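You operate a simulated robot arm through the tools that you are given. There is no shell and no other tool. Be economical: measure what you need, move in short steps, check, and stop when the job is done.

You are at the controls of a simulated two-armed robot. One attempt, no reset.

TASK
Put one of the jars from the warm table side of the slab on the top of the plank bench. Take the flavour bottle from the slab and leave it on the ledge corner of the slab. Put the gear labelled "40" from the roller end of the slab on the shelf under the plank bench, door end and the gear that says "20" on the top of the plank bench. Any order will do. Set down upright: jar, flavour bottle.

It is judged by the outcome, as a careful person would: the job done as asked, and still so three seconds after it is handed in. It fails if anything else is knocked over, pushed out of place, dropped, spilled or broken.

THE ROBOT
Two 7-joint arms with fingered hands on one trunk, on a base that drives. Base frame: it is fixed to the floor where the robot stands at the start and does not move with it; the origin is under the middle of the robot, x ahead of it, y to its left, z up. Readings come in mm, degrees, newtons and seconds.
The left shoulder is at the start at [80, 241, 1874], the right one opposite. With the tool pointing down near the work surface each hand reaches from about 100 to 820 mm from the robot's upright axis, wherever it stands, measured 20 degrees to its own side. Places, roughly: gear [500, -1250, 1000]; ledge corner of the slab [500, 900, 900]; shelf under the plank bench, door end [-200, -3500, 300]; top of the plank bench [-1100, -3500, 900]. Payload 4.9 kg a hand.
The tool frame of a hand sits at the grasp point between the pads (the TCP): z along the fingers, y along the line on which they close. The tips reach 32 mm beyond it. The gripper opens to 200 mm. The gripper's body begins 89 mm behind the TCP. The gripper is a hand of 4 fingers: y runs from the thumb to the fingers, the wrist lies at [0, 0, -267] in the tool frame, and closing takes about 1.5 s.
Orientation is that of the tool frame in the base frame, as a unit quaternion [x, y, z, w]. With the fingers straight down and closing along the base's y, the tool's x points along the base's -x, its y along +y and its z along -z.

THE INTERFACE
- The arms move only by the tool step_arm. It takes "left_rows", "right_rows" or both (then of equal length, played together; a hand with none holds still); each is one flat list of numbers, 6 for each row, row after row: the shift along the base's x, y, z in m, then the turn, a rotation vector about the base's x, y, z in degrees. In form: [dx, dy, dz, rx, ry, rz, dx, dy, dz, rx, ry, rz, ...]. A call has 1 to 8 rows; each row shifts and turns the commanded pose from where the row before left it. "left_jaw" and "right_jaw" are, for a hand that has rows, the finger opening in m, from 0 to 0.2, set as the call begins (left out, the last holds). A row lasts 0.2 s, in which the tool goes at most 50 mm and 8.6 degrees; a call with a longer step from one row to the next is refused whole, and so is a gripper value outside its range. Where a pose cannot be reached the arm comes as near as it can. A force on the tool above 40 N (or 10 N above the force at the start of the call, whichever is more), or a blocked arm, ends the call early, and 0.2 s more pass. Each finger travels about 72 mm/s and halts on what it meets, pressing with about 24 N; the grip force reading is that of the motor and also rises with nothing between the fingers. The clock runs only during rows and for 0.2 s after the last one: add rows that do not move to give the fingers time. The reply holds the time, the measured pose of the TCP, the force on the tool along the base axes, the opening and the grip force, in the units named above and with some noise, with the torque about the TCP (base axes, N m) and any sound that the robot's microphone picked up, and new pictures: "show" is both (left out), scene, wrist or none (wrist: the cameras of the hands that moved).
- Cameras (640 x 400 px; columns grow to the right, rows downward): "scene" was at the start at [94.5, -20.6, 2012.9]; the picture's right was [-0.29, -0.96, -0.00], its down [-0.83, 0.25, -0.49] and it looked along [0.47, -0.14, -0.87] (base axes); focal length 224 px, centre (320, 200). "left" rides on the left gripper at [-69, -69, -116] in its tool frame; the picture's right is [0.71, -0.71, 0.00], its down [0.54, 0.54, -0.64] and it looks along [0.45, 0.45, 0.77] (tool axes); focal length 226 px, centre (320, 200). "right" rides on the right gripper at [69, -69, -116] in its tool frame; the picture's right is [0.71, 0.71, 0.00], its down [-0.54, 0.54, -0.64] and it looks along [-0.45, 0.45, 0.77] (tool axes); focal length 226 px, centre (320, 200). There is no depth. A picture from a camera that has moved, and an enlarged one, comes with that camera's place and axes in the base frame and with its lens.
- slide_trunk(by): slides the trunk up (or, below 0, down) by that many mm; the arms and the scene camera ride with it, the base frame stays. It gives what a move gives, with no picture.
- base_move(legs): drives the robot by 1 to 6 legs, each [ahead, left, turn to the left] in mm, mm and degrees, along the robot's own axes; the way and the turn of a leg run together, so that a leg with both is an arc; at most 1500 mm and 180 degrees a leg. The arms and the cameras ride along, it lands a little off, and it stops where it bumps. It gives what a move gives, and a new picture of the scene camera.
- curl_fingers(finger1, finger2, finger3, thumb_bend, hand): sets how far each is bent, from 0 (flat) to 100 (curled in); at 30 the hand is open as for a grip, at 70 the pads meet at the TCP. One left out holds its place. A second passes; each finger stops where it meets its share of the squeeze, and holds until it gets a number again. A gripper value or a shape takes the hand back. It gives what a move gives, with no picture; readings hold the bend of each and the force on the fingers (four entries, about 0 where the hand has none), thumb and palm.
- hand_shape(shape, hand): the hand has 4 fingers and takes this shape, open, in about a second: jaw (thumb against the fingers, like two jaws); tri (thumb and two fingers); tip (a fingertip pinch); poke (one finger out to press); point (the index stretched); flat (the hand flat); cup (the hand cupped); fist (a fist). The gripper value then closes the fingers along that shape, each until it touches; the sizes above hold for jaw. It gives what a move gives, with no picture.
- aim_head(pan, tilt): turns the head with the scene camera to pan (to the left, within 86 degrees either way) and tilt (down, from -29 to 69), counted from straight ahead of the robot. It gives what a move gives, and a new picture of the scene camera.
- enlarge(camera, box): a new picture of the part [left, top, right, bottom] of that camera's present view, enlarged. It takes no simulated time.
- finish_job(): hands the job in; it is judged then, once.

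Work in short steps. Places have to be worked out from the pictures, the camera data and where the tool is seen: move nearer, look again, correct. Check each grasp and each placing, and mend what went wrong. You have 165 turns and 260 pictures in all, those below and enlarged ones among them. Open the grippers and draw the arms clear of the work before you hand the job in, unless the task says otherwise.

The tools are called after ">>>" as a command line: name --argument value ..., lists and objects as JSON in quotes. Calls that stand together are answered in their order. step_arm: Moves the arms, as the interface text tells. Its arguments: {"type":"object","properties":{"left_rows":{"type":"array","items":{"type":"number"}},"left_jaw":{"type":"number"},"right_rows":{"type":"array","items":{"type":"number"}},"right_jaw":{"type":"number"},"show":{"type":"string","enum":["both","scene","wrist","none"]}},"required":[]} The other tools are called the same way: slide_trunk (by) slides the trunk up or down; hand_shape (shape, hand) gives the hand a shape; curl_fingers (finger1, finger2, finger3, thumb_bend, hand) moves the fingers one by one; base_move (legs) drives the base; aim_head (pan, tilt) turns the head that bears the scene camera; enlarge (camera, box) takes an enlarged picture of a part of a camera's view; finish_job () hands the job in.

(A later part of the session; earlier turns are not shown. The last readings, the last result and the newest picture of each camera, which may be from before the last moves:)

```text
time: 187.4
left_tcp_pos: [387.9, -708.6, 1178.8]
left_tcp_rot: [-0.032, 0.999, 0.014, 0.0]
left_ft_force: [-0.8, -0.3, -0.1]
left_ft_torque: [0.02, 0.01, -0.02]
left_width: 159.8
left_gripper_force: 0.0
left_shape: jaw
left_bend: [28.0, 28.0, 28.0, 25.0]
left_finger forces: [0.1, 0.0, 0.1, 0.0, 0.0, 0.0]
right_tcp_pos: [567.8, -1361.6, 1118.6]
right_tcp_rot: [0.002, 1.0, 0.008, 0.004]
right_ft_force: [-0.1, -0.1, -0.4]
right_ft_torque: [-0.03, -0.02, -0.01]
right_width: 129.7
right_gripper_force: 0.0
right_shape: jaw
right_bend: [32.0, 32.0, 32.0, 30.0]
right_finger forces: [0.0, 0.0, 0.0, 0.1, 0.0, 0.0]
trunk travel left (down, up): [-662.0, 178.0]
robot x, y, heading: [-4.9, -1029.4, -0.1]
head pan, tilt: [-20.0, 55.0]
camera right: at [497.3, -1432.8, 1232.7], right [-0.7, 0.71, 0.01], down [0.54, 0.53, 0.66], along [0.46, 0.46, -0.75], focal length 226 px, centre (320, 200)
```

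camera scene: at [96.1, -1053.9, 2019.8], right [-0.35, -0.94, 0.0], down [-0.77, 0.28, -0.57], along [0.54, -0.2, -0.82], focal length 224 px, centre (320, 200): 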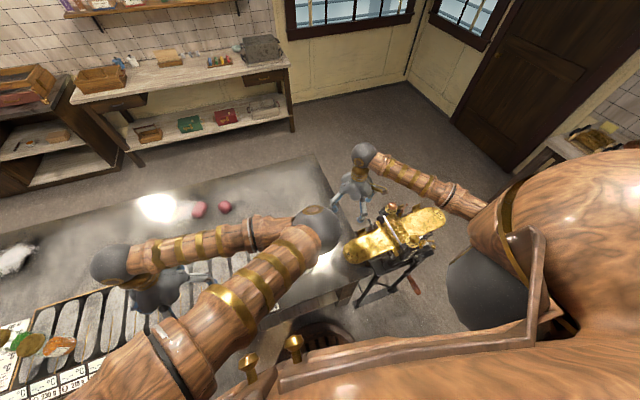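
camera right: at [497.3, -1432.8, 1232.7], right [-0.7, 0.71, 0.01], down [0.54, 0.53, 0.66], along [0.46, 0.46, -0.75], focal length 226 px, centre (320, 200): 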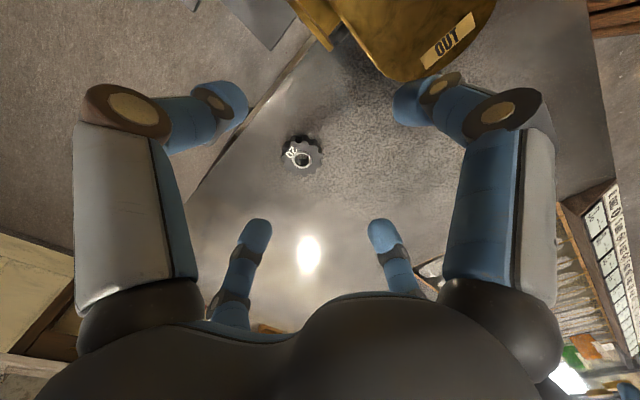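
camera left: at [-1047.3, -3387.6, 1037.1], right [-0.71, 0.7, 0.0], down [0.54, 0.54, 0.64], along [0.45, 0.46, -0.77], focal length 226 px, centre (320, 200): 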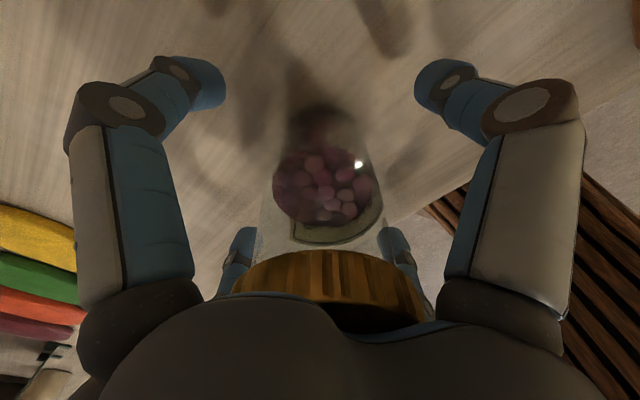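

Now shift toward (625,-1336) at this lower height.

>>> step_arm --right_rows '[0.02, 0.009, -0.005, 0, 0, 0, 0.02, 0.009, -0.005, 0, 0, 0, 0.018, 0.008, -0.01, 0, 0, 0, 0, 0, -0.02, 0, 0, 0, 0, 0, 0, 0, 0, 0]' --show "wrist"

```text
time: 188.6
left_tcp_pos: [386.2, -709.2, 1178.1]
left_tcp_rot: [-0.031, 0.999, 0.015, 0.0]
left_ft_force: [0.6, 0.3, 0.6]
left_ft_torque: [0.03, 0.01, -0.02]
left_width: 159.7
left_gripper_force: 0.0
left_shape: jaw
left_bend: [28.0, 28.0, 28.0, 25.0]
left_finger forces: [0.0, 0.0, 0.0, 0.0, 0.0, 0.0]
right_tcp_pos: [566.9, -1362.2, 1098.8]
right_tcp_rot: [0.002, 1.0, 0.009, 0.005]
right_ft_force: [-0.3, 0.3, 0.9]
right_ft_torque: [0.02, -0.02, 0.01]
right_width: 130.0
right_gripper_force: 0.1
right_shape: jaw
right_bend: [32.0, 32.0, 32.0, 30.0]
right_finger forces: [0.0, 0.1, 0.1, 0.0, 0.0, 0.1]
right hand out of reach, approached as far as the arm can: row 1, 2, 3
trunk travel left (down, up): [-662.0, 178.0]
robot x, y, heading: [-2.5, -1027.8, -0.5]
head pan, tilt: [-20.0, 55.0]
camera right: at [496.9, -1433.3, 1213.3], right [-0.7, 0.71, 0.01], down [0.54, 0.53, 0.66], along [0.46, 0.46, -0.75], focal length 226 px, centre (320, 200)
```

right: 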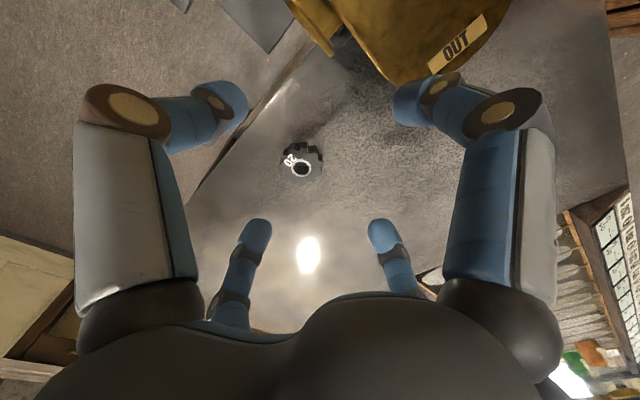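

Wrist pitch limits reach when the shoulder is low relative to the hand. Raise the trunk back and descend with the arm while moving outward.

>>> slide_trunk --by 170

>>> step_arm --right_rows '[0, 0, -0.04, 0, 0, 0, 0, 0, -0.04, 0, 0, 0, 0, 0, -0.04, 0, 0, 0, 0, 0, -0.03, 0, 0, 0, 0.02, 0.009, 0, 0, 0, 0, 0.02, 0.009, 0, 0, 0, 0, 0.018, 0.008, 0, 0, 0, 0, 0, 0, 0, 0, 0, 0]' --show "wrist"

```text
time: 190.5
left_tcp_pos: [387.3, -707.2, 1349.0]
left_tcp_rot: [-0.032, 0.999, 0.015, 0.0]
left_ft_force: [-0.1, 0.8, -0.3]
left_ft_torque: [0.0, 0.0, 0.01]
left_width: 159.8
left_gripper_force: 0.0
left_shape: jaw
left_bend: [28.0, 28.0, 28.0, 25.0]
left_finger forces: [0.1, 0.1, 0.0, 0.0, 0.0, 0.1]
right_tcp_pos: [567.0, -1362.7, 1268.6]
right_tcp_rot: [0.002, 1.0, 0.008, 0.005]
right_ft_force: [0.3, -0.4, -0.1]
right_ft_torque: [0.01, 0.03, 0.0]
right_width: 129.9
right_gripper_force: 0.0
right_shape: jaw
right_bend: [32.0, 32.0, 32.0, 30.0]
right_finger forces: [0.0, 0.0, 0.0, 0.1, 0.0, 0.1]
trunk travel left (down, up): [-832.0, 8.0]
robot x, y, heading: [-4.9, -1022.2, -0.3]
head pan, tilt: [-20.0, 55.0]
```

```text
time: 192.3
left_tcp_pos: [388.2, -708.0, 1349.6]
left_tcp_rot: [-0.032, 0.999, 0.014, -0.001]
left_ft_force: [-0.3, 0.0, -0.5]
left_ft_torque: [0.01, -0.02, -0.04]
left_width: 159.8
left_gripper_force: 0.0
left_shape: jaw
left_bend: [28.0, 28.0, 28.0, 25.0]
left_finger forces: [0.0, 0.1, 0.1, 0.0, 0.1, 0.0]
right_tcp_pos: [577.4, -1355.9, 1119.9]
right_tcp_rot: [0.001, 1.0, 0.008, 0.004]
right_ft_force: [-0.6, 0.5, 0.7]
right_ft_torque: [-0.01, 0.02, -0.03]
right_width: 130.1
right_gripper_force: 0.0
right_shape: jaw
right_bend: [32.0, 32.0, 32.0, 30.0]
right_finger forces: [0.1, 0.0, 0.0, 0.1, 0.0, 0.0]
right hand out of reach, approached as far as the arm can: row 5, 6, 7
trunk travel left (down, up): [-832.0, 8.0]
robot x, y, heading: [-2.8, -1025.2, -0.2]
head pan, tilt: [-20.0, 55.0]
camera right: at [506.9, -1427.2, 1233.0], right [-0.7, 0.71, 0.0], down [0.54, 0.53, 0.66], along [0.46, 0.46, -0.75], focal length 226 px, centre (320, 200)
```

right: 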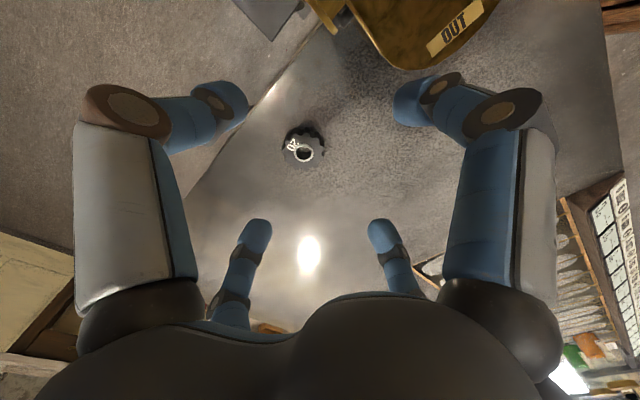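

Still short by ~45 mm. The base stood at x≈29 earlier without trouble, so I drive 32 mm ahead, and shift the rest with the arm.

>>> base_move --legs '[[32, 0, 0]]'

>>> step_arm --right_rows '[0.005, 0.01, -0.01, 0, 0, 0, 0.01, 0.01, -0.01, 0, 0, 0, 0.01, 0, -0.02, 0, 0, 0, 0, 0, -0.02, 0, 0, 0, 0, 0, 0, 0, 0, 0]' --show "wrist"

```text
time: 193.2
left_tcp_pos: [412.4, -708.7, 1352.2]
left_tcp_rot: [-0.032, 0.999, 0.014, 0.002]
left_ft_force: [-1.0, 0.1, -0.3]
left_ft_torque: [-0.01, -0.1, 0.03]
left_width: 159.8
left_gripper_force: 0.1
left_shape: jaw
left_bend: [28.0, 28.0, 28.0, 25.0]
left_finger forces: [0.0, 0.1, 0.0, 0.0, 0.0, 0.0]
right_tcp_pos: [603.1, -1355.7, 1123.4]
right_tcp_rot: [0.002, 1.0, 0.008, 0.008]
right_ft_force: [-1.4, 0.8, 0.9]
right_ft_torque: [-0.01, -0.1, 0.0]
right_width: 130.1
right_gripper_force: 0.0
right_shape: jaw
right_bend: [32.0, 32.0, 32.0, 30.0]
right_finger forces: [0.0, 0.1, 0.0, 0.0, 0.1, 0.1]
trunk travel left (down, up): [-832.0, 8.0]
robot x, y, heading: [31.3, -1027.3, -0.2]
head pan, tilt: [-20.0, 55.0]
camera scene: at [117.2, -1053.5, 2070.5], right [-0.35, -0.94, 0.0], down [-0.76, 0.28, -0.58], along [0.54, -0.2, -0.82], focal length 224 px, centre (320, 200)
```

scene: 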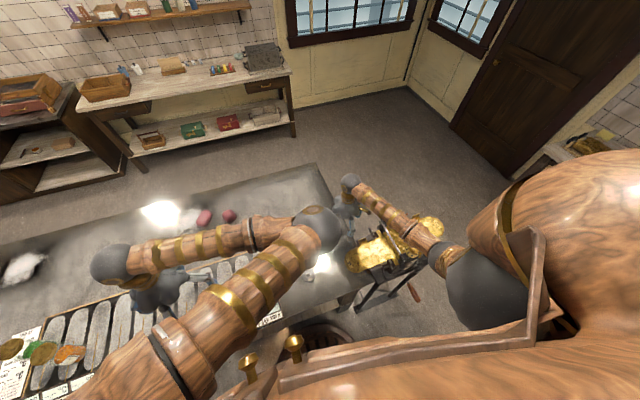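

```text
time: 194.4
left_tcp_pos: [422.7, -707.7, 1348.3]
left_tcp_rot: [-0.032, 0.999, 0.014, -0.002]
left_ft_force: [0.5, 0.1, -0.6]
left_ft_torque: [0.0, 0.05, -0.04]
left_width: 159.8
left_gripper_force: 0.1
left_shape: jaw
left_bend: [28.0, 28.0, 28.0, 25.0]
left_finger forces: [0.1, 0.0, 0.0, 0.0, 0.0, 0.1]
right_tcp_pos: [608.2, -1361.9, 1085.1]
right_tcp_rot: [0.002, 1.0, 0.008, 0.004]
right_ft_force: [1.0, 0.8, 0.4]
right_ft_torque: [0.0, 0.04, -0.01]
right_width: 130.0
right_gripper_force: 0.1
right_shape: jaw
right_bend: [32.0, 32.0, 32.0, 30.0]
right_finger forces: [0.0, 0.0, 0.0, 0.0, 0.0, 0.0]
right hand out of reach, approached as far as the arm can: row 1, 2, 3
trunk travel left (down, up): [-832.0, 8.0]
robot x, y, heading: [26.6, -1028.6, -0.3]
head pan, tilt: [-20.0, 55.0]
camera right: at [539.2, -1432.5, 1199.2], right [-0.7, 0.71, 0.01], down [0.54, 0.53, 0.65], along [0.46, 0.46, -0.76], focal length 226 px, centre (320, 200)
```

right: 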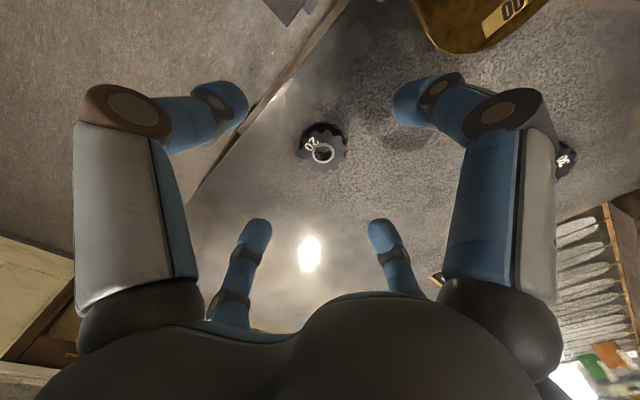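

The remaining offset (+17,+21) matches a small left turn of the base of about 2.1°.

>>> base_move --legs '[[5, 0, 2.1]]'

>>> step_arm --right_rows '[0, 0, -0.02, 0, 0, 0, 0, 0, -0.02, 0, 0, 0, 0, 0, 0, 0, 0, 0]' --show "wrist"

```text
time: 195.2
left_tcp_pos: [413.7, -694.6, 1350.2]
left_tcp_rot: [-0.05, 0.999, 0.015, -0.001]
left_ft_force: [0.5, -0.8, -0.7]
left_ft_torque: [0.03, 0.0, 0.0]
left_width: 159.6
left_gripper_force: 0.1
left_shape: jaw
left_bend: [28.0, 28.0, 28.0, 25.0]
left_finger forces: [0.0, 0.0, 0.1, 0.0, 0.0, 0.0]
right_tcp_pos: [623.8, -1340.5, 1086.9]
right_tcp_rot: [-0.017, 1.0, 0.008, 0.004]
right_ft_force: [-0.4, 0.6, 0.2]
right_ft_torque: [0.02, -0.02, -0.02]
right_width: 129.8
right_gripper_force: 0.1
right_shape: jaw
right_bend: [32.0, 32.0, 32.0, 30.0]
right_finger forces: [0.0, 0.0, 0.0, 0.1, 0.0, 0.1]
trunk travel left (down, up): [-832.0, 8.0]
robot x, y, heading: [35.7, -1029.7, 1.9]
head pan, tilt: [-20.0, 55.0]
camera scene: at [134.7, -1051.9, 2069.8], right [-0.31, -0.95, 0.0], down [-0.78, 0.26, -0.57], along [0.54, -0.18, -0.82], focal length 224 px, centre (320, 200)
```

scene: 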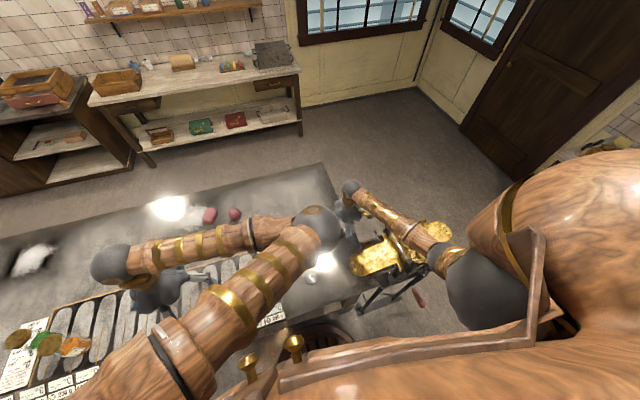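

```text
time: 195.9
left_tcp_pos: [412.8, -695.7, 1350.2]
left_tcp_rot: [-0.051, 0.999, 0.015, -0.001]
left_ft_force: [0.2, 0.8, 0.0]
left_ft_torque: [0.05, -0.02, 0.0]
left_width: 160.1
left_gripper_force: 0.1
left_shape: jaw
left_bend: [28.0, 28.0, 28.0, 25.0]
left_finger forces: [0.1, 0.1, 0.1, 0.1, 0.0, 0.0]
right_tcp_pos: [618.8, -1341.4, 1056.0]
right_tcp_rot: [-0.017, 1.0, 0.008, 0.005]
right_ft_force: [-0.4, 0.0, 0.6]
right_ft_torque: [0.0, 0.02, 0.02]
right_width: 130.0
right_gripper_force: 0.1
right_shape: jaw
right_bend: [32.0, 32.0, 32.0, 30.0]
right_finger forces: [0.0, 0.0, 0.0, 0.0, 0.0, 0.0]
right hand out of reach, approached as far as the arm can: row 2
trunk travel left (down, up): [-832.0, 8.0]
robot x, y, heading: [35.1, -1028.2, 1.9]
head pan, tilt: [-20.0, 55.0]
camera right: at [550.5, -1415.3, 1169.6], right [-0.73, 0.68, 0.0], down [0.52, 0.55, 0.66], along [0.45, 0.48, -0.75], focal length 226 px, centre (320, 200)
```

right: 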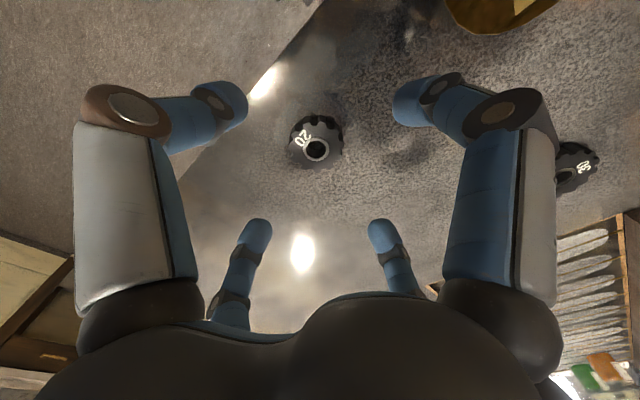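

I'll use the trunk slide for descending (pure translation): small base correction, wider opening, then slide down.

>>> base_move --legs '[[9, 0, 0.6]]'

>>> slide_trunk --by -40

>>> step_arm --right_rows '[0, 0, 0, 0, 0, 0, 0, 0, 0, 0, 0, 0]' --right_jaw 0.16 --show "wrist"

```text
time: 196.7
left_tcp_pos: [416.1, -690.4, 1350.9]
left_tcp_rot: [-0.055, 0.998, 0.015, 0.0]
left_ft_force: [-0.5, -0.1, 0.3]
left_ft_torque: [0.01, -0.02, 0.03]
left_width: 159.8
left_gripper_force: 0.0
left_shape: jaw
left_bend: [28.0, 28.0, 28.0, 25.0]
left_finger forces: [0.0, 0.0, 0.0, 0.0, 0.0, 0.1]
right_tcp_pos: [629.8, -1335.1, 1056.7]
right_tcp_rot: [-0.021, 1.0, 0.008, 0.006]
right_ft_force: [0.1, -0.1, 0.0]
right_ft_torque: [0.01, -0.04, 0.02]
right_width: 130.1
right_gripper_force: 0.1
right_shape: jaw
right_bend: [32.0, 32.0, 32.0, 30.0]
right_finger forces: [0.1, 0.1, 0.1, 0.0, 0.0, 0.1]
trunk travel left (down, up): [-832.0, 8.0]
robot x, y, heading: [46.5, -1028.3, 2.4]
head pan, tilt: [-20.0, 55.0]
camera scene: at [141.6, -1050.5, 2069.9], right [-0.3, -0.95, 0.0], down [-0.78, 0.25, -0.57], along [0.55, -0.17, -0.82], focal length 224 px, centre (320, 200)
```

scene: 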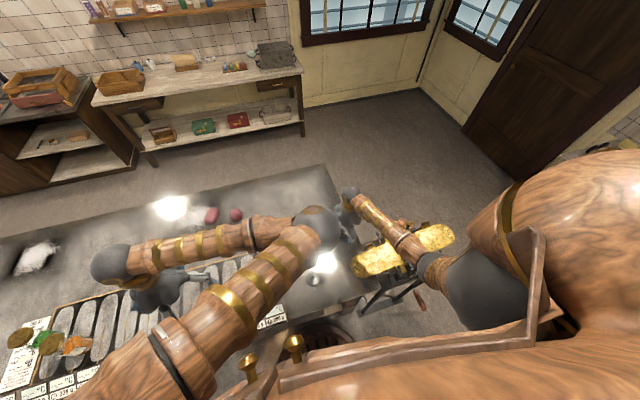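

```text
time: 197.5
left_tcp_pos: [417.0, -690.5, 1311.3]
left_tcp_rot: [-0.056, 0.998, 0.015, -0.002]
left_ft_force: [-1.1, -0.1, 0.5]
left_ft_torque: [0.02, -0.04, 0.0]
left_width: 159.9
left_gripper_force: 0.1
left_shape: jaw
left_bend: [28.0, 28.0, 28.0, 25.0]
left_finger forces: [0.0, 0.1, 0.1, 0.1, 0.1, 0.0]
right_tcp_pos: [629.5, -1334.8, 1015.7]
right_tcp_rot: [-0.021, 1.0, 0.008, 0.006]
right_ft_force: [0.3, -0.5, 0.2]
right_ft_torque: [0.0, -0.01, 0.03]
right_width: 129.9
right_gripper_force: 0.1
right_shape: jaw
right_bend: [32.0, 32.0, 32.0, 30.0]
right_finger forces: [0.0, 0.1, 0.0, 0.0, 0.0, 0.0]
trunk travel left (down, up): [-792.0, 48.0]
robot x, y, heading: [43.3, -1029.5, 2.5]
head pan, tilt: [-20.0, 55.0]
```

```text
time: 198.1
left_tcp_pos: [418.1, -691.1, 1309.5]
left_tcp_rot: [-0.056, 0.998, 0.015, -0.002]
left_ft_force: [0.1, -0.2, 0.2]
left_ft_torque: [0.02, 0.01, -0.03]
left_width: 159.9
left_gripper_force: 0.2
left_shape: jaw
left_bend: [28.0, 28.0, 28.0, 25.0]
left_finger forces: [0.1, 0.0, 0.1, 0.0, 0.0, 0.0]
right_tcp_pos: [631.2, -1333.8, 1015.7]
right_tcp_rot: [-0.022, 1.0, 0.007, 0.004]
right_ft_force: [-0.2, -0.3, 0.0]
right_ft_torque: [0.01, 0.03, 0.01]
right_width: 159.9
right_gripper_force: 0.1
right_shape: jaw
right_bend: [28.0, 28.0, 28.0, 25.0]
right_finger forces: [0.1, 0.1, 0.1, 0.0, 0.0, 0.0]
trunk travel left (down, up): [-792.0, 48.0]
robot x, y, heading: [43.8, -1026.1, 2.4]
head pan, tilt: [-20.0, 55.0]
camera right: at [564.4, -1408.6, 1129.7], right [-0.74, 0.68, 0.0], down [0.51, 0.55, 0.66], along [0.44, 0.49, -0.75], focal length 226 px, centre (320, 200)
```

right: 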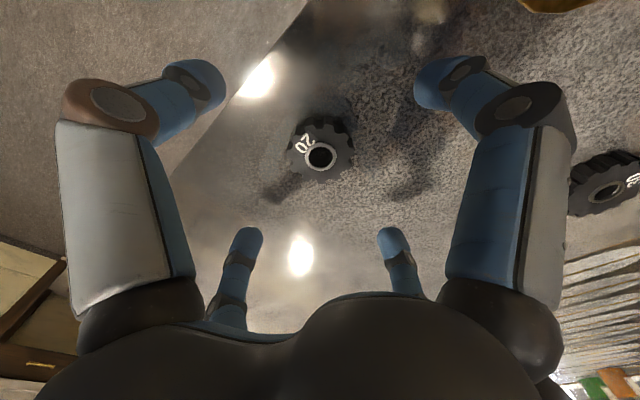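

Perfectly centred. Slide down 41 mm and close on gear 20.

>>> slide_trunk --by -41

>>> step_arm --right_rows '[0, 0, 0, 0, 0, 0, 0, 0, 0, 0, 0, 0, 0, 0, 0, 0, 0, 0, 0, 0, 0, 0, 0, 0, 0, 0, 0, 0, 0, 0, 0, 0, 0, 0, 0, 0, 0, 0, 0, 0, 0, 0, 0, 0, 0, 0, 0, 0]' --right_jaw 0.03 --show "wrist"

```text
time: 199.0
left_tcp_pos: [418.6, -689.9, 1269.3]
left_tcp_rot: [-0.056, 0.998, 0.015, -0.001]
left_ft_force: [1.4, -1.0, 0.6]
left_ft_torque: [-0.03, 0.0, 0.0]
left_width: 159.5
left_gripper_force: 0.0
left_shape: jaw
left_bend: [28.0, 28.0, 28.0, 25.0]
left_finger forces: [0.1, 0.0, 0.0, 0.1, 0.0, 0.1]
right_tcp_pos: [630.0, -1333.4, 974.8]
right_tcp_rot: [-0.023, 1.0, 0.007, 0.004]
right_ft_force: [-0.2, -1.7, 0.9]
right_ft_torque: [0.0, -0.01, 0.01]
right_width: 159.4
right_gripper_force: 0.0
right_shape: jaw
right_bend: [28.0, 28.0, 28.0, 25.0]
right_finger forces: [0.1, 0.1, 0.2, 0.0, 0.0, 0.0]
trunk travel left (down, up): [-751.0, 89.0]
robot x, y, heading: [46.8, -1028.9, 2.6]
head pan, tilt: [-20.0, 55.0]
```

```text
time: 200.8
left_tcp_pos: [419.4, -690.3, 1268.3]
left_tcp_rot: [-0.056, 0.998, 0.016, -0.001]
left_ft_force: [0.0, 0.5, 0.4]
left_ft_torque: [0.02, 0.02, -0.01]
left_width: 159.6
left_gripper_force: 0.1
left_shape: jaw
left_bend: [28.0, 28.0, 28.0, 25.0]
left_finger forces: [0.0, 0.1, 0.1, 0.0, 0.1, 0.0]
right_tcp_pos: [631.3, -1334.1, 974.5]
right_tcp_rot: [-0.021, 1.0, 0.008, 0.005]
right_ft_force: [0.1, -0.6, 0.2]
right_ft_torque: [-0.02, 0.0, 0.01]
right_width: 48.1
right_gripper_force: 24.0
right_shape: jaw
right_bend: [52.0, 52.0, 52.0, 51.0]
right_finger forces: [21.2, 20.0, 19.5, 0.0, 19.6, 0.1]
trunk travel left (down, up): [-751.0, 89.0]
robot x, y, heading: [47.1, -1027.4, 2.5]
head pan, tilt: [-20.0, 55.0]
camera right: at [564.7, -1408.4, 1088.5], right [-0.74, 0.68, 0.01], down [0.51, 0.55, 0.66], along [0.44, 0.49, -0.75], focal length 226 px, centre (320, 200)
```

right: 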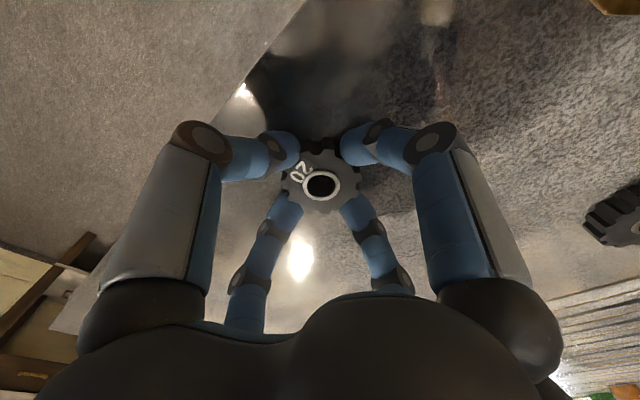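

Gear 20 gripped. Raise with the trunk, then the arm.

>>> slide_trunk --by 88

>>> step_arm --right_rows '[0, 0.01, 0.04, 0, 0, 0, 0, 0.01, 0.04, 0, 0, 0, -0.01, 0.01, 0.04, 0, 0, 0, -0.01, 0.01, 0.04, 0, 0, 0, -0.01, 0, 0.04, 0, 0, 0, -0.02, 0, 0.04, 0, 0, 0, 0, 0, 0, 0, 0, 0]' --show "both"

```text
time: 202.0
left_tcp_pos: [418.9, -690.4, 1356.0]
left_tcp_rot: [-0.056, 0.998, 0.015, -0.001]
left_ft_force: [0.2, -0.5, 0.3]
left_ft_torque: [-0.02, 0.05, -0.01]
left_width: 160.0
left_gripper_force: 0.2
left_shape: jaw
left_bend: [28.0, 28.0, 28.0, 25.0]
left_finger forces: [0.1, 0.0, 0.0, 0.1, 0.0, 0.0]
right_tcp_pos: [631.0, -1333.9, 1061.1]
right_tcp_rot: [-0.021, 1.0, 0.008, 0.004]
right_ft_force: [-0.7, 0.1, -2.2]
right_ft_torque: [0.0, 0.0, 0.04]
right_width: 47.8
right_gripper_force: 23.4
right_shape: jaw
right_bend: [52.0, 52.0, 52.0, 51.0]
right_finger forces: [21.2, 20.0, 19.4, 0.1, 19.6, 0.0]
trunk travel left (down, up): [-839.0, 1.0]
robot x, y, heading: [45.7, -1028.6, 2.7]
head pan, tilt: [-20.0, 55.0]
```

```text
time: 203.6
left_tcp_pos: [417.8, -690.5, 1357.7]
left_tcp_rot: [-0.056, 0.998, 0.015, -0.001]
left_ft_force: [0.3, -0.4, 0.5]
left_ft_torque: [-0.03, -0.01, 0.03]
left_width: 159.8
left_gripper_force: 0.0
left_shape: jaw
left_bend: [28.0, 28.0, 28.0, 25.0]
left_finger forces: [0.0, 0.0, 0.1, 0.1, 0.0, 0.0]
right_tcp_pos: [581.4, -1292.1, 1302.9]
right_tcp_rot: [-0.022, 1.0, 0.008, 0.004]
right_ft_force: [-0.1, 0.3, -1.4]
right_ft_torque: [-0.02, 0.0, 0.03]
right_width: 47.8
right_gripper_force: 23.7
right_shape: jaw
right_bend: [52.0, 52.0, 52.0, 51.0]
right_finger forces: [20.8, 20.0, 19.5, 0.0, 19.4, 0.0]
trunk travel left (down, up): [-839.0, 1.0]
robot x, y, heading: [43.9, -1026.0, 2.3]
head pan, tilt: [-20.0, 55.0]
camera scene: at [144.2, -1048.9, 2076.8], right [-0.3, -0.95, 0.0], down [-0.78, 0.25, -0.57], along [0.55, -0.17, -0.82], focal length 224 px, centre (320, 200)
camera right: at [514.6, -1367.1, 1416.8], right [-0.74, 0.68, 0.0], down [0.51, 0.55, 0.66], along [0.44, 0.49, -0.75], focal length 226 px, centre (320, 200)
```

scene: 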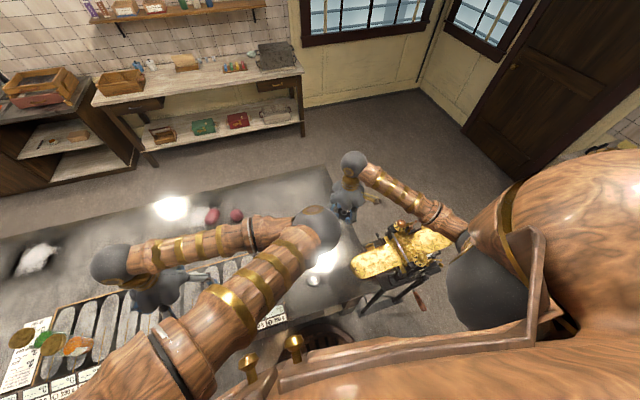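
right: 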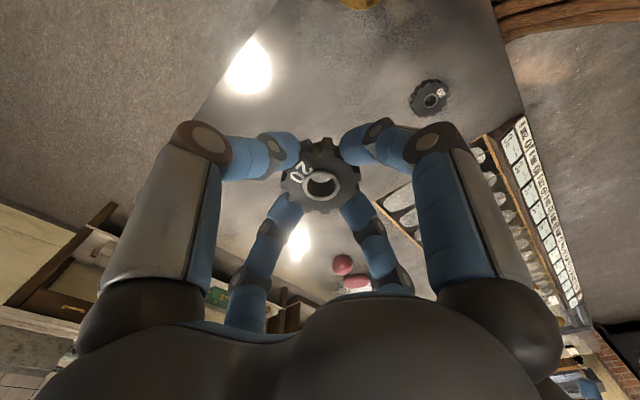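

Gear 20 secure. Back out, shift right and turn to face the bench along the tested route.

>>> base_move --legs '[[-420, 0, -2.4], [0, -430, 0], [0, 0, -90], [1100, -140, 0]]'

>>> aim_head --pan -20 --tilt 50

```text
time: 217.5
left_tcp_pos: [-166.7, -2940.7, 1356.3]
left_tcp_rot: [0.674, 0.739, 0.011, 0.009]
left_ft_force: [0.4, 0.5, -0.9]
left_ft_torque: [0.0, 0.01, 0.0]
left_width: 159.9
left_gripper_force: 0.1
left_shape: jaw
left_bend: [28.0, 28.0, 28.0, 25.0]
left_finger forces: [0.0, 0.1, 0.0, 0.0, 0.1, 0.1]
right_tcp_pos: [-771.7, -3090.4, 1301.7]
right_tcp_rot: [0.698, 0.716, 0.002, 0.01]
right_ft_force: [-0.2, 0.1, -2.3]
right_ft_torque: [-0.02, 0.0, 0.0]
right_width: 47.7
right_gripper_force: 23.6
right_shape: jaw
right_bend: [52.0, 52.0, 52.0, 51.0]
right_finger forces: [20.2, 20.0, 19.3, 0.1, 19.6, 0.0]
trunk travel left (down, up): [-839.0, 1.0]
robot x, y, heading: [-494.8, -2558.7, -88.6]
head pan, tilt: [-20.0, 55.0]
camera scene: at [-517.9, -2658.4, 2076.9], right [-0.95, 0.32, 0.0], down [0.26, 0.78, -0.57], along [-0.18, -0.54, -0.82], focal length 224 px, centre (320, 200)
```

scene: 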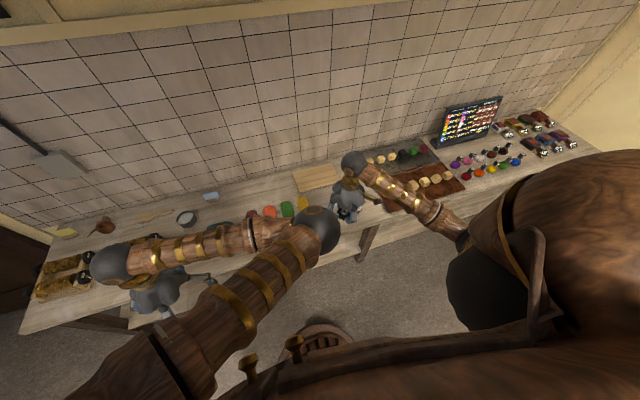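

```text
time: 218.1
left_tcp_pos: [-167.1, -2940.6, 1356.4]
left_tcp_rot: [0.674, 0.739, 0.011, 0.01]
left_ft_force: [-0.2, 0.0, 0.4]
left_ft_torque: [0.01, 0.0, 0.02]
left_width: 159.7
left_gripper_force: 0.0
left_shape: jaw
left_bend: [28.0, 28.0, 28.0, 25.0]
left_finger forces: [0.0, 0.0, 0.0, 0.0, 0.1, 0.0]
right_tcp_pos: [-773.0, -3092.0, 1302.5]
right_tcp_rot: [0.699, 0.715, 0.002, 0.009]
right_ft_force: [0.2, -0.6, -2.6]
right_ft_torque: [0.02, 0.04, 0.02]
right_width: 47.9
right_gripper_force: 24.0
right_shape: jaw
right_bend: [52.0, 52.0, 52.0, 51.0]
right_finger forces: [20.2, 20.1, 19.3, 0.0, 19.6, 0.0]
trunk travel left (down, up): [-839.0, 1.0]
robot x, y, heading: [-496.2, -2562.6, -88.9]
head pan, tilt: [-20.0, 50.0]
camera scene: at [-519.6, -2664.0, 2083.3], right [-0.95, 0.32, 0.0], down [0.25, 0.73, -0.64], along [-0.21, -0.61, -0.77], focal length 224 px, centre (320, 200)
```

scene: 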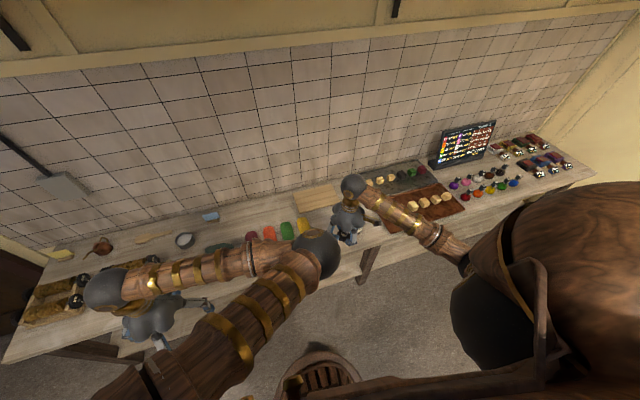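

Jar stands ahead at (-979,-3318). I drive 195 mm ahead and 50 right to bring the gear over (-825,-3290).

>>> base_move --legs '[[195, -50, 0]]'

>>> step_arm --right_rows '[0, 0, -0.045, 0, 0, 0, 0, 0, -0.045, 0, 0, 0, 0, 0, -0.045, 0, 0, 0, 0, 0, -0.045, 0, 0, 0, 0, 0, -0.045, 0, 0, 0, 0, 0, 0, 0, 0, 0]' --show "both"

```text
time: 219.7
left_tcp_pos: [-213.7, -3133.6, 1357.2]
left_tcp_rot: [0.675, 0.738, 0.009, 0.01]
left_ft_force: [0.5, -0.5, 1.0]
left_ft_torque: [-0.03, 0.04, -0.01]
left_width: 159.8
left_gripper_force: 0.2
left_shape: jaw
left_bend: [28.0, 28.0, 28.0, 25.0]
left_finger forces: [0.0, 0.0, 0.0, 0.1, 0.1, 0.0]
right_tcp_pos: [-818.8, -3283.5, 1303.6]
right_tcp_rot: [0.699, 0.715, 0.001, 0.01]
right_ft_force: [0.4, 0.8, -1.5]
right_ft_torque: [-0.07, 0.02, 0.01]
right_width: 47.6
right_gripper_force: 24.0
right_shape: jaw
right_bend: [52.0, 52.0, 52.0, 51.0]
right_finger forces: [20.2, 19.9, 19.3, 0.0, 19.7, 0.1]
trunk travel left (down, up): [-839.0, 1.0]
robot x, y, heading: [-545.2, -2757.3, -88.7]
head pan, tilt: [-20.0, 50.0]
camera scene: at [-565.0, -2853.7, 2083.7], right [-0.95, 0.32, 0.0], down [0.25, 0.72, -0.65], along [-0.21, -0.61, -0.76], focal length 224 px, centre (320, 200)
```

scene: 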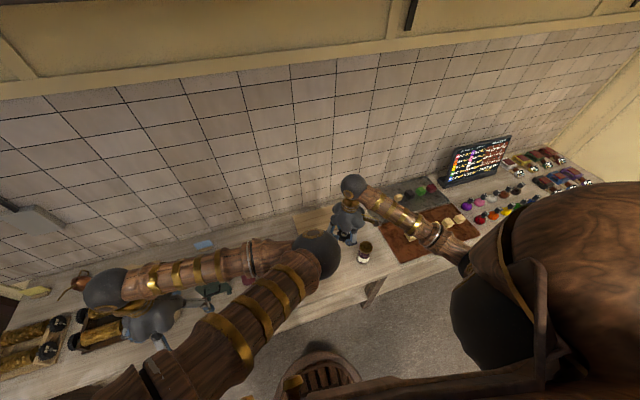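

```text
time: 221.1
left_tcp_pos: [-214.9, -3135.8, 1357.0]
left_tcp_rot: [0.674, 0.738, 0.011, 0.01]
left_ft_force: [-0.4, -0.7, 1.1]
left_ft_torque: [-0.02, -0.04, 0.0]
left_width: 159.4
left_gripper_force: 0.0
left_shape: jaw
left_bend: [28.0, 28.0, 28.0, 25.0]
left_finger forces: [0.0, 0.0, 0.1, 0.0, 0.1, 0.0]
right_tcp_pos: [-822.2, -3287.2, 1078.6]
right_tcp_rot: [0.699, 0.715, 0.003, 0.008]
right_ft_force: [-0.3, 0.9, -1.3]
right_ft_torque: [0.03, 0.0, 0.0]
right_width: 47.6
right_gripper_force: 24.0
right_shape: jaw
right_bend: [52.0, 52.0, 53.0, 51.0]
right_finger forces: [20.2, 20.1, 19.3, 0.0, 19.6, 0.1]
trunk travel left (down, up): [-839.0, 1.0]
robot x, y, heading: [-542.5, -2753.7, -88.7]
head pan, tilt: [-20.0, 50.0]
camera scene: at [-566.3, -2859.1, 2083.4], right [-0.95, 0.32, 0.0], down [0.25, 0.72, -0.64], along [-0.21, -0.61, -0.77], focal length 224 px, centre (320, 200)
camera right: at [-893.9, -3219.6, 1192.1], right [0.69, 0.72, 0.0], down [0.54, -0.52, 0.66], along [0.48, -0.45, -0.75], focal length 226 px, centre (320, 200)
```

scene: 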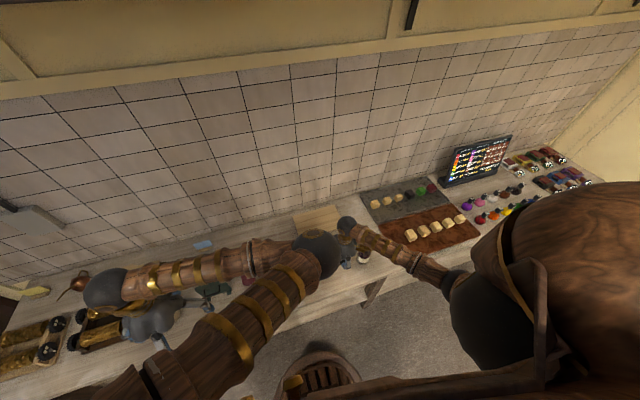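
right: 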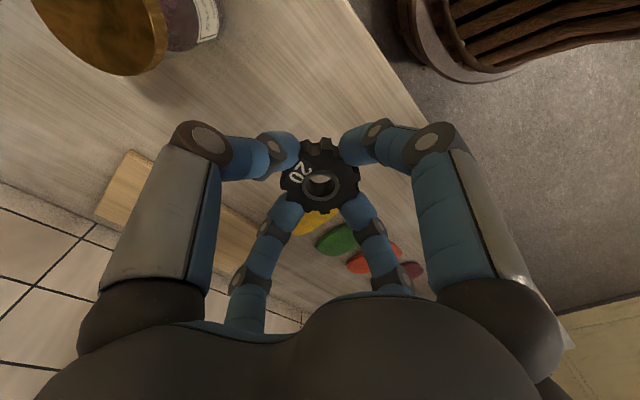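

I shift 30 mm away from the jar and 20 mm deeper, then descend further.

>>> step_arm --right_rows '[0.015, -0.01, 0, 0, 0, 0, 0.015, -0.01, 0, 0, 0, 0, 0, 0, -0.04, 0, 0, 0, 0, 0, -0.04, 0, 0, 0, 0, 0, -0.04, 0, 0, 0, 0, 0, -0.03, 0, 0, 0, 0, 0, 0, 0, 0, 0]' --show "both"

```text
time: 222.7
left_tcp_pos: [-214.8, -3138.8, 1357.2]
left_tcp_rot: [0.675, 0.738, 0.011, 0.009]
left_ft_force: [0.0, -0.1, -0.4]
left_ft_torque: [-0.02, -0.01, -0.01]
left_width: 159.8
left_gripper_force: 0.1
left_shape: jaw
left_bend: [28.0, 28.0, 28.0, 25.0]
left_finger forces: [0.0, 0.0, 0.0, 0.1, 0.0, 0.0]
right_tcp_pos: [-805.0, -3282.6, 938.7]
right_tcp_rot: [0.7, 0.714, 0.003, 0.009]
right_ft_force: [-0.3, 0.1, -1.0]
right_ft_torque: [0.03, -0.04, -0.05]
right_width: 47.6
right_gripper_force: 24.1
right_shape: jaw
right_bend: [52.0, 52.0, 53.0, 51.0]
right_finger forces: [20.4, 21.9, 19.4, 0.1, 21.1, 0.0]
right hand out of reach, approached as far as the arm can: row 4, 5, 6
trunk travel left (down, up): [-839.0, 1.0]
robot x, y, heading: [-542.4, -2755.9, -88.9]
head pan, tilt: [-20.0, 50.0]
camera scene: at [-567.0, -2860.8, 2083.3], right [-0.95, 0.32, 0.0], down [0.25, 0.72, -0.64], along [-0.21, -0.61, -0.77], focal length 224 px, centre (320, 200)
camera right: at [-877.1, -3214.6, 1053.2], right [0.69, 0.72, 0.01], down [0.54, -0.53, 0.66], along [0.48, -0.45, -0.75], focal length 226 px, centre (320, 200)
```

scene: 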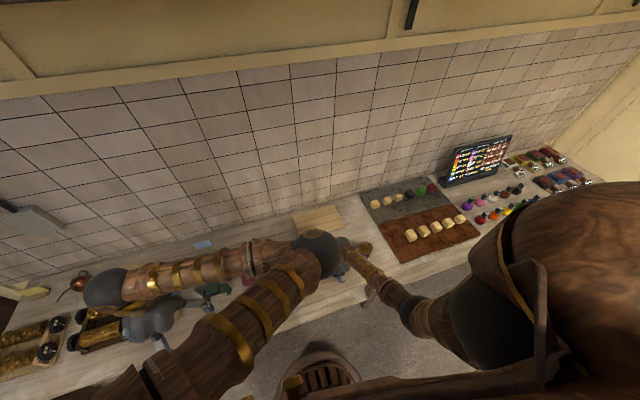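
right: 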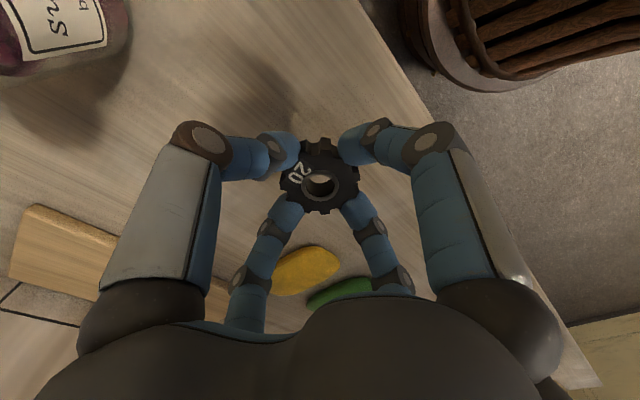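

Position is good: ~85 mm from the front edge, ~135 mm from the jar's side. Continue descent with the trunk.

>>> slide_trunk --by -36

>>> slide_trunk --by -5

```text
time: 223.5
left_tcp_pos: [-214.9, -3137.9, 1320.6]
left_tcp_rot: [0.675, 0.737, 0.011, 0.01]
left_ft_force: [0.1, -0.5, 0.8]
left_ft_torque: [-0.01, 0.02, -0.03]
left_width: 160.1
left_gripper_force: 0.0
left_shape: jaw
left_bend: [28.0, 28.0, 28.0, 25.0]
left_finger forces: [0.0, 0.0, 0.0, 0.0, 0.0, 0.1]
right_tcp_pos: [-804.2, -3282.9, 904.8]
right_tcp_rot: [0.7, 0.714, 0.003, 0.009]
right_ft_force: [0.1, -0.2, -2.6]
right_ft_torque: [0.01, -0.01, 0.0]
right_width: 47.6
right_gripper_force: 23.7
right_shape: jaw
right_bend: [52.0, 52.0, 53.0, 51.0]
right_finger forces: [20.4, 21.9, 19.4, 0.0, 21.0, 0.1]
trunk travel left (down, up): [-803.0, 37.0]
robot x, y, heading: [-543.3, -2759.1, -88.5]
head pan, tilt: [-20.0, 50.0]
```

```text
time: 224.1
left_tcp_pos: [-215.5, -3138.7, 1316.0]
left_tcp_rot: [0.675, 0.737, 0.012, 0.01]
left_ft_force: [-0.1, -0.4, 0.5]
left_ft_torque: [0.0, 0.01, 0.03]
left_width: 159.8
left_gripper_force: 0.0
left_shape: jaw
left_bend: [28.0, 28.0, 28.0, 25.0]
left_finger forces: [0.0, 0.0, 0.1, 0.0, 0.0, 0.1]
right_tcp_pos: [-805.4, -3282.5, 898.3]
right_tcp_rot: [0.7, 0.714, 0.003, 0.009]
right_ft_force: [-0.3, 0.6, -2.0]
right_ft_torque: [0.02, 0.01, -0.02]
right_width: 47.6
right_gripper_force: 23.9
right_shape: jaw
right_bend: [52.0, 52.0, 53.0, 51.0]
right_finger forces: [20.4, 22.0, 19.4, 0.0, 21.1, 0.1]
trunk travel left (down, up): [-798.0, 42.0]
robot x, y, heading: [-543.7, -2755.4, -88.8]
head pan, tilt: [-20.0, 50.0]
```

>>> slide_trunk --by -3

>>> slide_trunk --by -2

```text
time: 224.6
left_tcp_pos: [-215.3, -3139.1, 1311.8]
left_tcp_rot: [0.675, 0.738, 0.012, 0.009]
left_ft_force: [-0.3, 0.3, 0.4]
left_ft_torque: [-0.01, -0.02, 0.01]
left_width: 159.6
left_gripper_force: 0.1
left_shape: jaw
left_bend: [28.0, 28.0, 28.0, 25.0]
left_finger forces: [0.1, 0.0, 0.0, 0.0, 0.0, 0.1]
right_tcp_pos: [-804.4, -3282.0, 895.9]
right_tcp_rot: [0.7, 0.714, 0.003, 0.009]
right_ft_force: [1.1, -0.2, -2.5]
right_ft_torque: [0.0, -0.02, -0.03]
right_width: 47.5
right_gripper_force: 23.6
right_shape: jaw
right_bend: [52.0, 52.0, 53.0, 51.0]
right_finger forces: [20.4, 21.9, 19.4, 0.1, 21.1, 0.0]
trunk travel left (down, up): [-795.0, 45.0]
robot x, y, heading: [-541.0, -2754.3, -89.0]
head pan, tilt: [-20.0, 50.0]
```

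```text
time: 225.1
left_tcp_pos: [-213.8, -3137.7, 1310.8]
left_tcp_rot: [0.674, 0.738, 0.011, 0.01]
left_ft_force: [0.3, -0.3, 1.2]
left_ft_torque: [-0.04, 0.01, -0.01]
left_width: 159.9
left_gripper_force: 0.0
left_shape: jaw
left_bend: [28.0, 28.0, 28.0, 25.0]
left_finger forces: [0.1, 0.0, 0.1, 0.0, 0.1, 0.0]
right_tcp_pos: [-803.8, -3281.7, 893.7]
right_tcp_rot: [0.7, 0.714, 0.003, 0.009]
right_ft_force: [-1.2, -1.0, 1.1]
right_ft_torque: [0.02, 0.09, -0.01]
right_width: 47.5
right_gripper_force: 24.3
right_shape: jaw
right_bend: [52.0, 52.0, 53.0, 51.0]
right_finger forces: [20.6, 22.1, 19.5, 0.0, 21.2, 0.1]
trunk travel left (down, up): [-793.0, 47.0]
robot x, y, heading: [-543.9, -2757.5, -88.8]
head pan, tilt: [-20.0, 50.0]
```

Contact just starting (−2.5 → +1.1 N). Press 1 mm more and open.

>>> slide_trunk --by -1

>>> step_arm --right_rows '[0, 0, 0, 0, 0, 0, 0, 0, 0, 0, 0, 0, 0, 0, 0, 0, 0, 0, 0, 0, 0, 0, 0, 0, 0, 0, 0, 0, 0, 0]' --right_jaw 0.12 --show "wrist"

```text
time: 225.6
left_tcp_pos: [-214.8, -3137.1, 1309.5]
left_tcp_rot: [0.675, 0.738, 0.011, 0.01]
left_ft_force: [-0.5, 0.2, -0.7]
left_ft_torque: [0.0, 0.05, 0.03]
left_width: 160.0
left_gripper_force: 0.1
left_shape: jaw
left_bend: [28.0, 28.0, 28.0, 25.0]
left_finger forces: [0.0, 0.0, 0.1, 0.0, 0.1, 0.0]
right_tcp_pos: [-804.5, -3282.6, 893.0]
right_tcp_rot: [0.7, 0.714, 0.002, 0.009]
right_ft_force: [0.0, -1.0, 11.7]
right_ft_torque: [0.07, 0.12, -0.05]
right_width: 47.5
right_gripper_force: 24.0
right_shape: jaw
right_bend: [52.0, 52.0, 53.0, 51.0]
right_finger forces: [21.8, 22.9, 20.4, 0.0, 22.7, 0.0]
trunk travel left (down, up): [-792.0, 48.0]
robot x, y, heading: [-541.8, -2757.4, -88.9]
head pan, tilt: [-20.0, 50.0]
```

```text
time: 226.8
left_tcp_pos: [-213.0, -3137.6, 1310.1]
left_tcp_rot: [0.674, 0.738, 0.011, 0.009]
left_ft_force: [-0.1, -0.6, 0.5]
left_ft_torque: [0.01, 0.02, 0.0]
left_width: 159.6
left_gripper_force: 0.1
left_shape: jaw
left_bend: [28.0, 28.0, 28.0, 25.0]
left_finger forces: [0.0, 0.0, 0.0, 0.0, 0.1, 0.0]
right_tcp_pos: [-803.7, -3281.5, 893.7]
right_tcp_rot: [0.699, 0.715, 0.002, 0.008]
right_ft_force: [1.7, -2.7, 10.3]
right_ft_torque: [0.37, 0.33, 0.03]
right_width: 116.6
right_gripper_force: 0.0
right_shape: jaw
right_bend: [34.0, 34.0, 34.0, 32.0]
right_finger forces: [6.1, 0.1, 0.1, 0.1, 4.8, 0.1]
trunk travel left (down, up): [-792.0, 48.0]
robot x, y, heading: [-542.0, -2755.9, -88.9]
head pan, tilt: [-20.0, 50.0]
camera right: at [-876.0, -3214.3, 1007.1], right [0.69, 0.72, 0.0], down [0.54, -0.52, 0.66], along [0.48, -0.45, -0.75], focal length 226 px, centre (320, 200)
```

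right: 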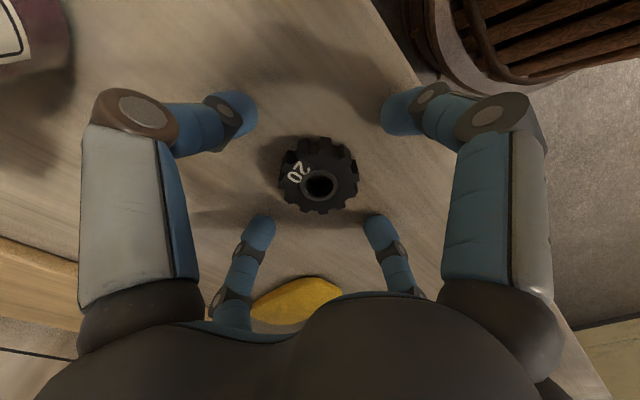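

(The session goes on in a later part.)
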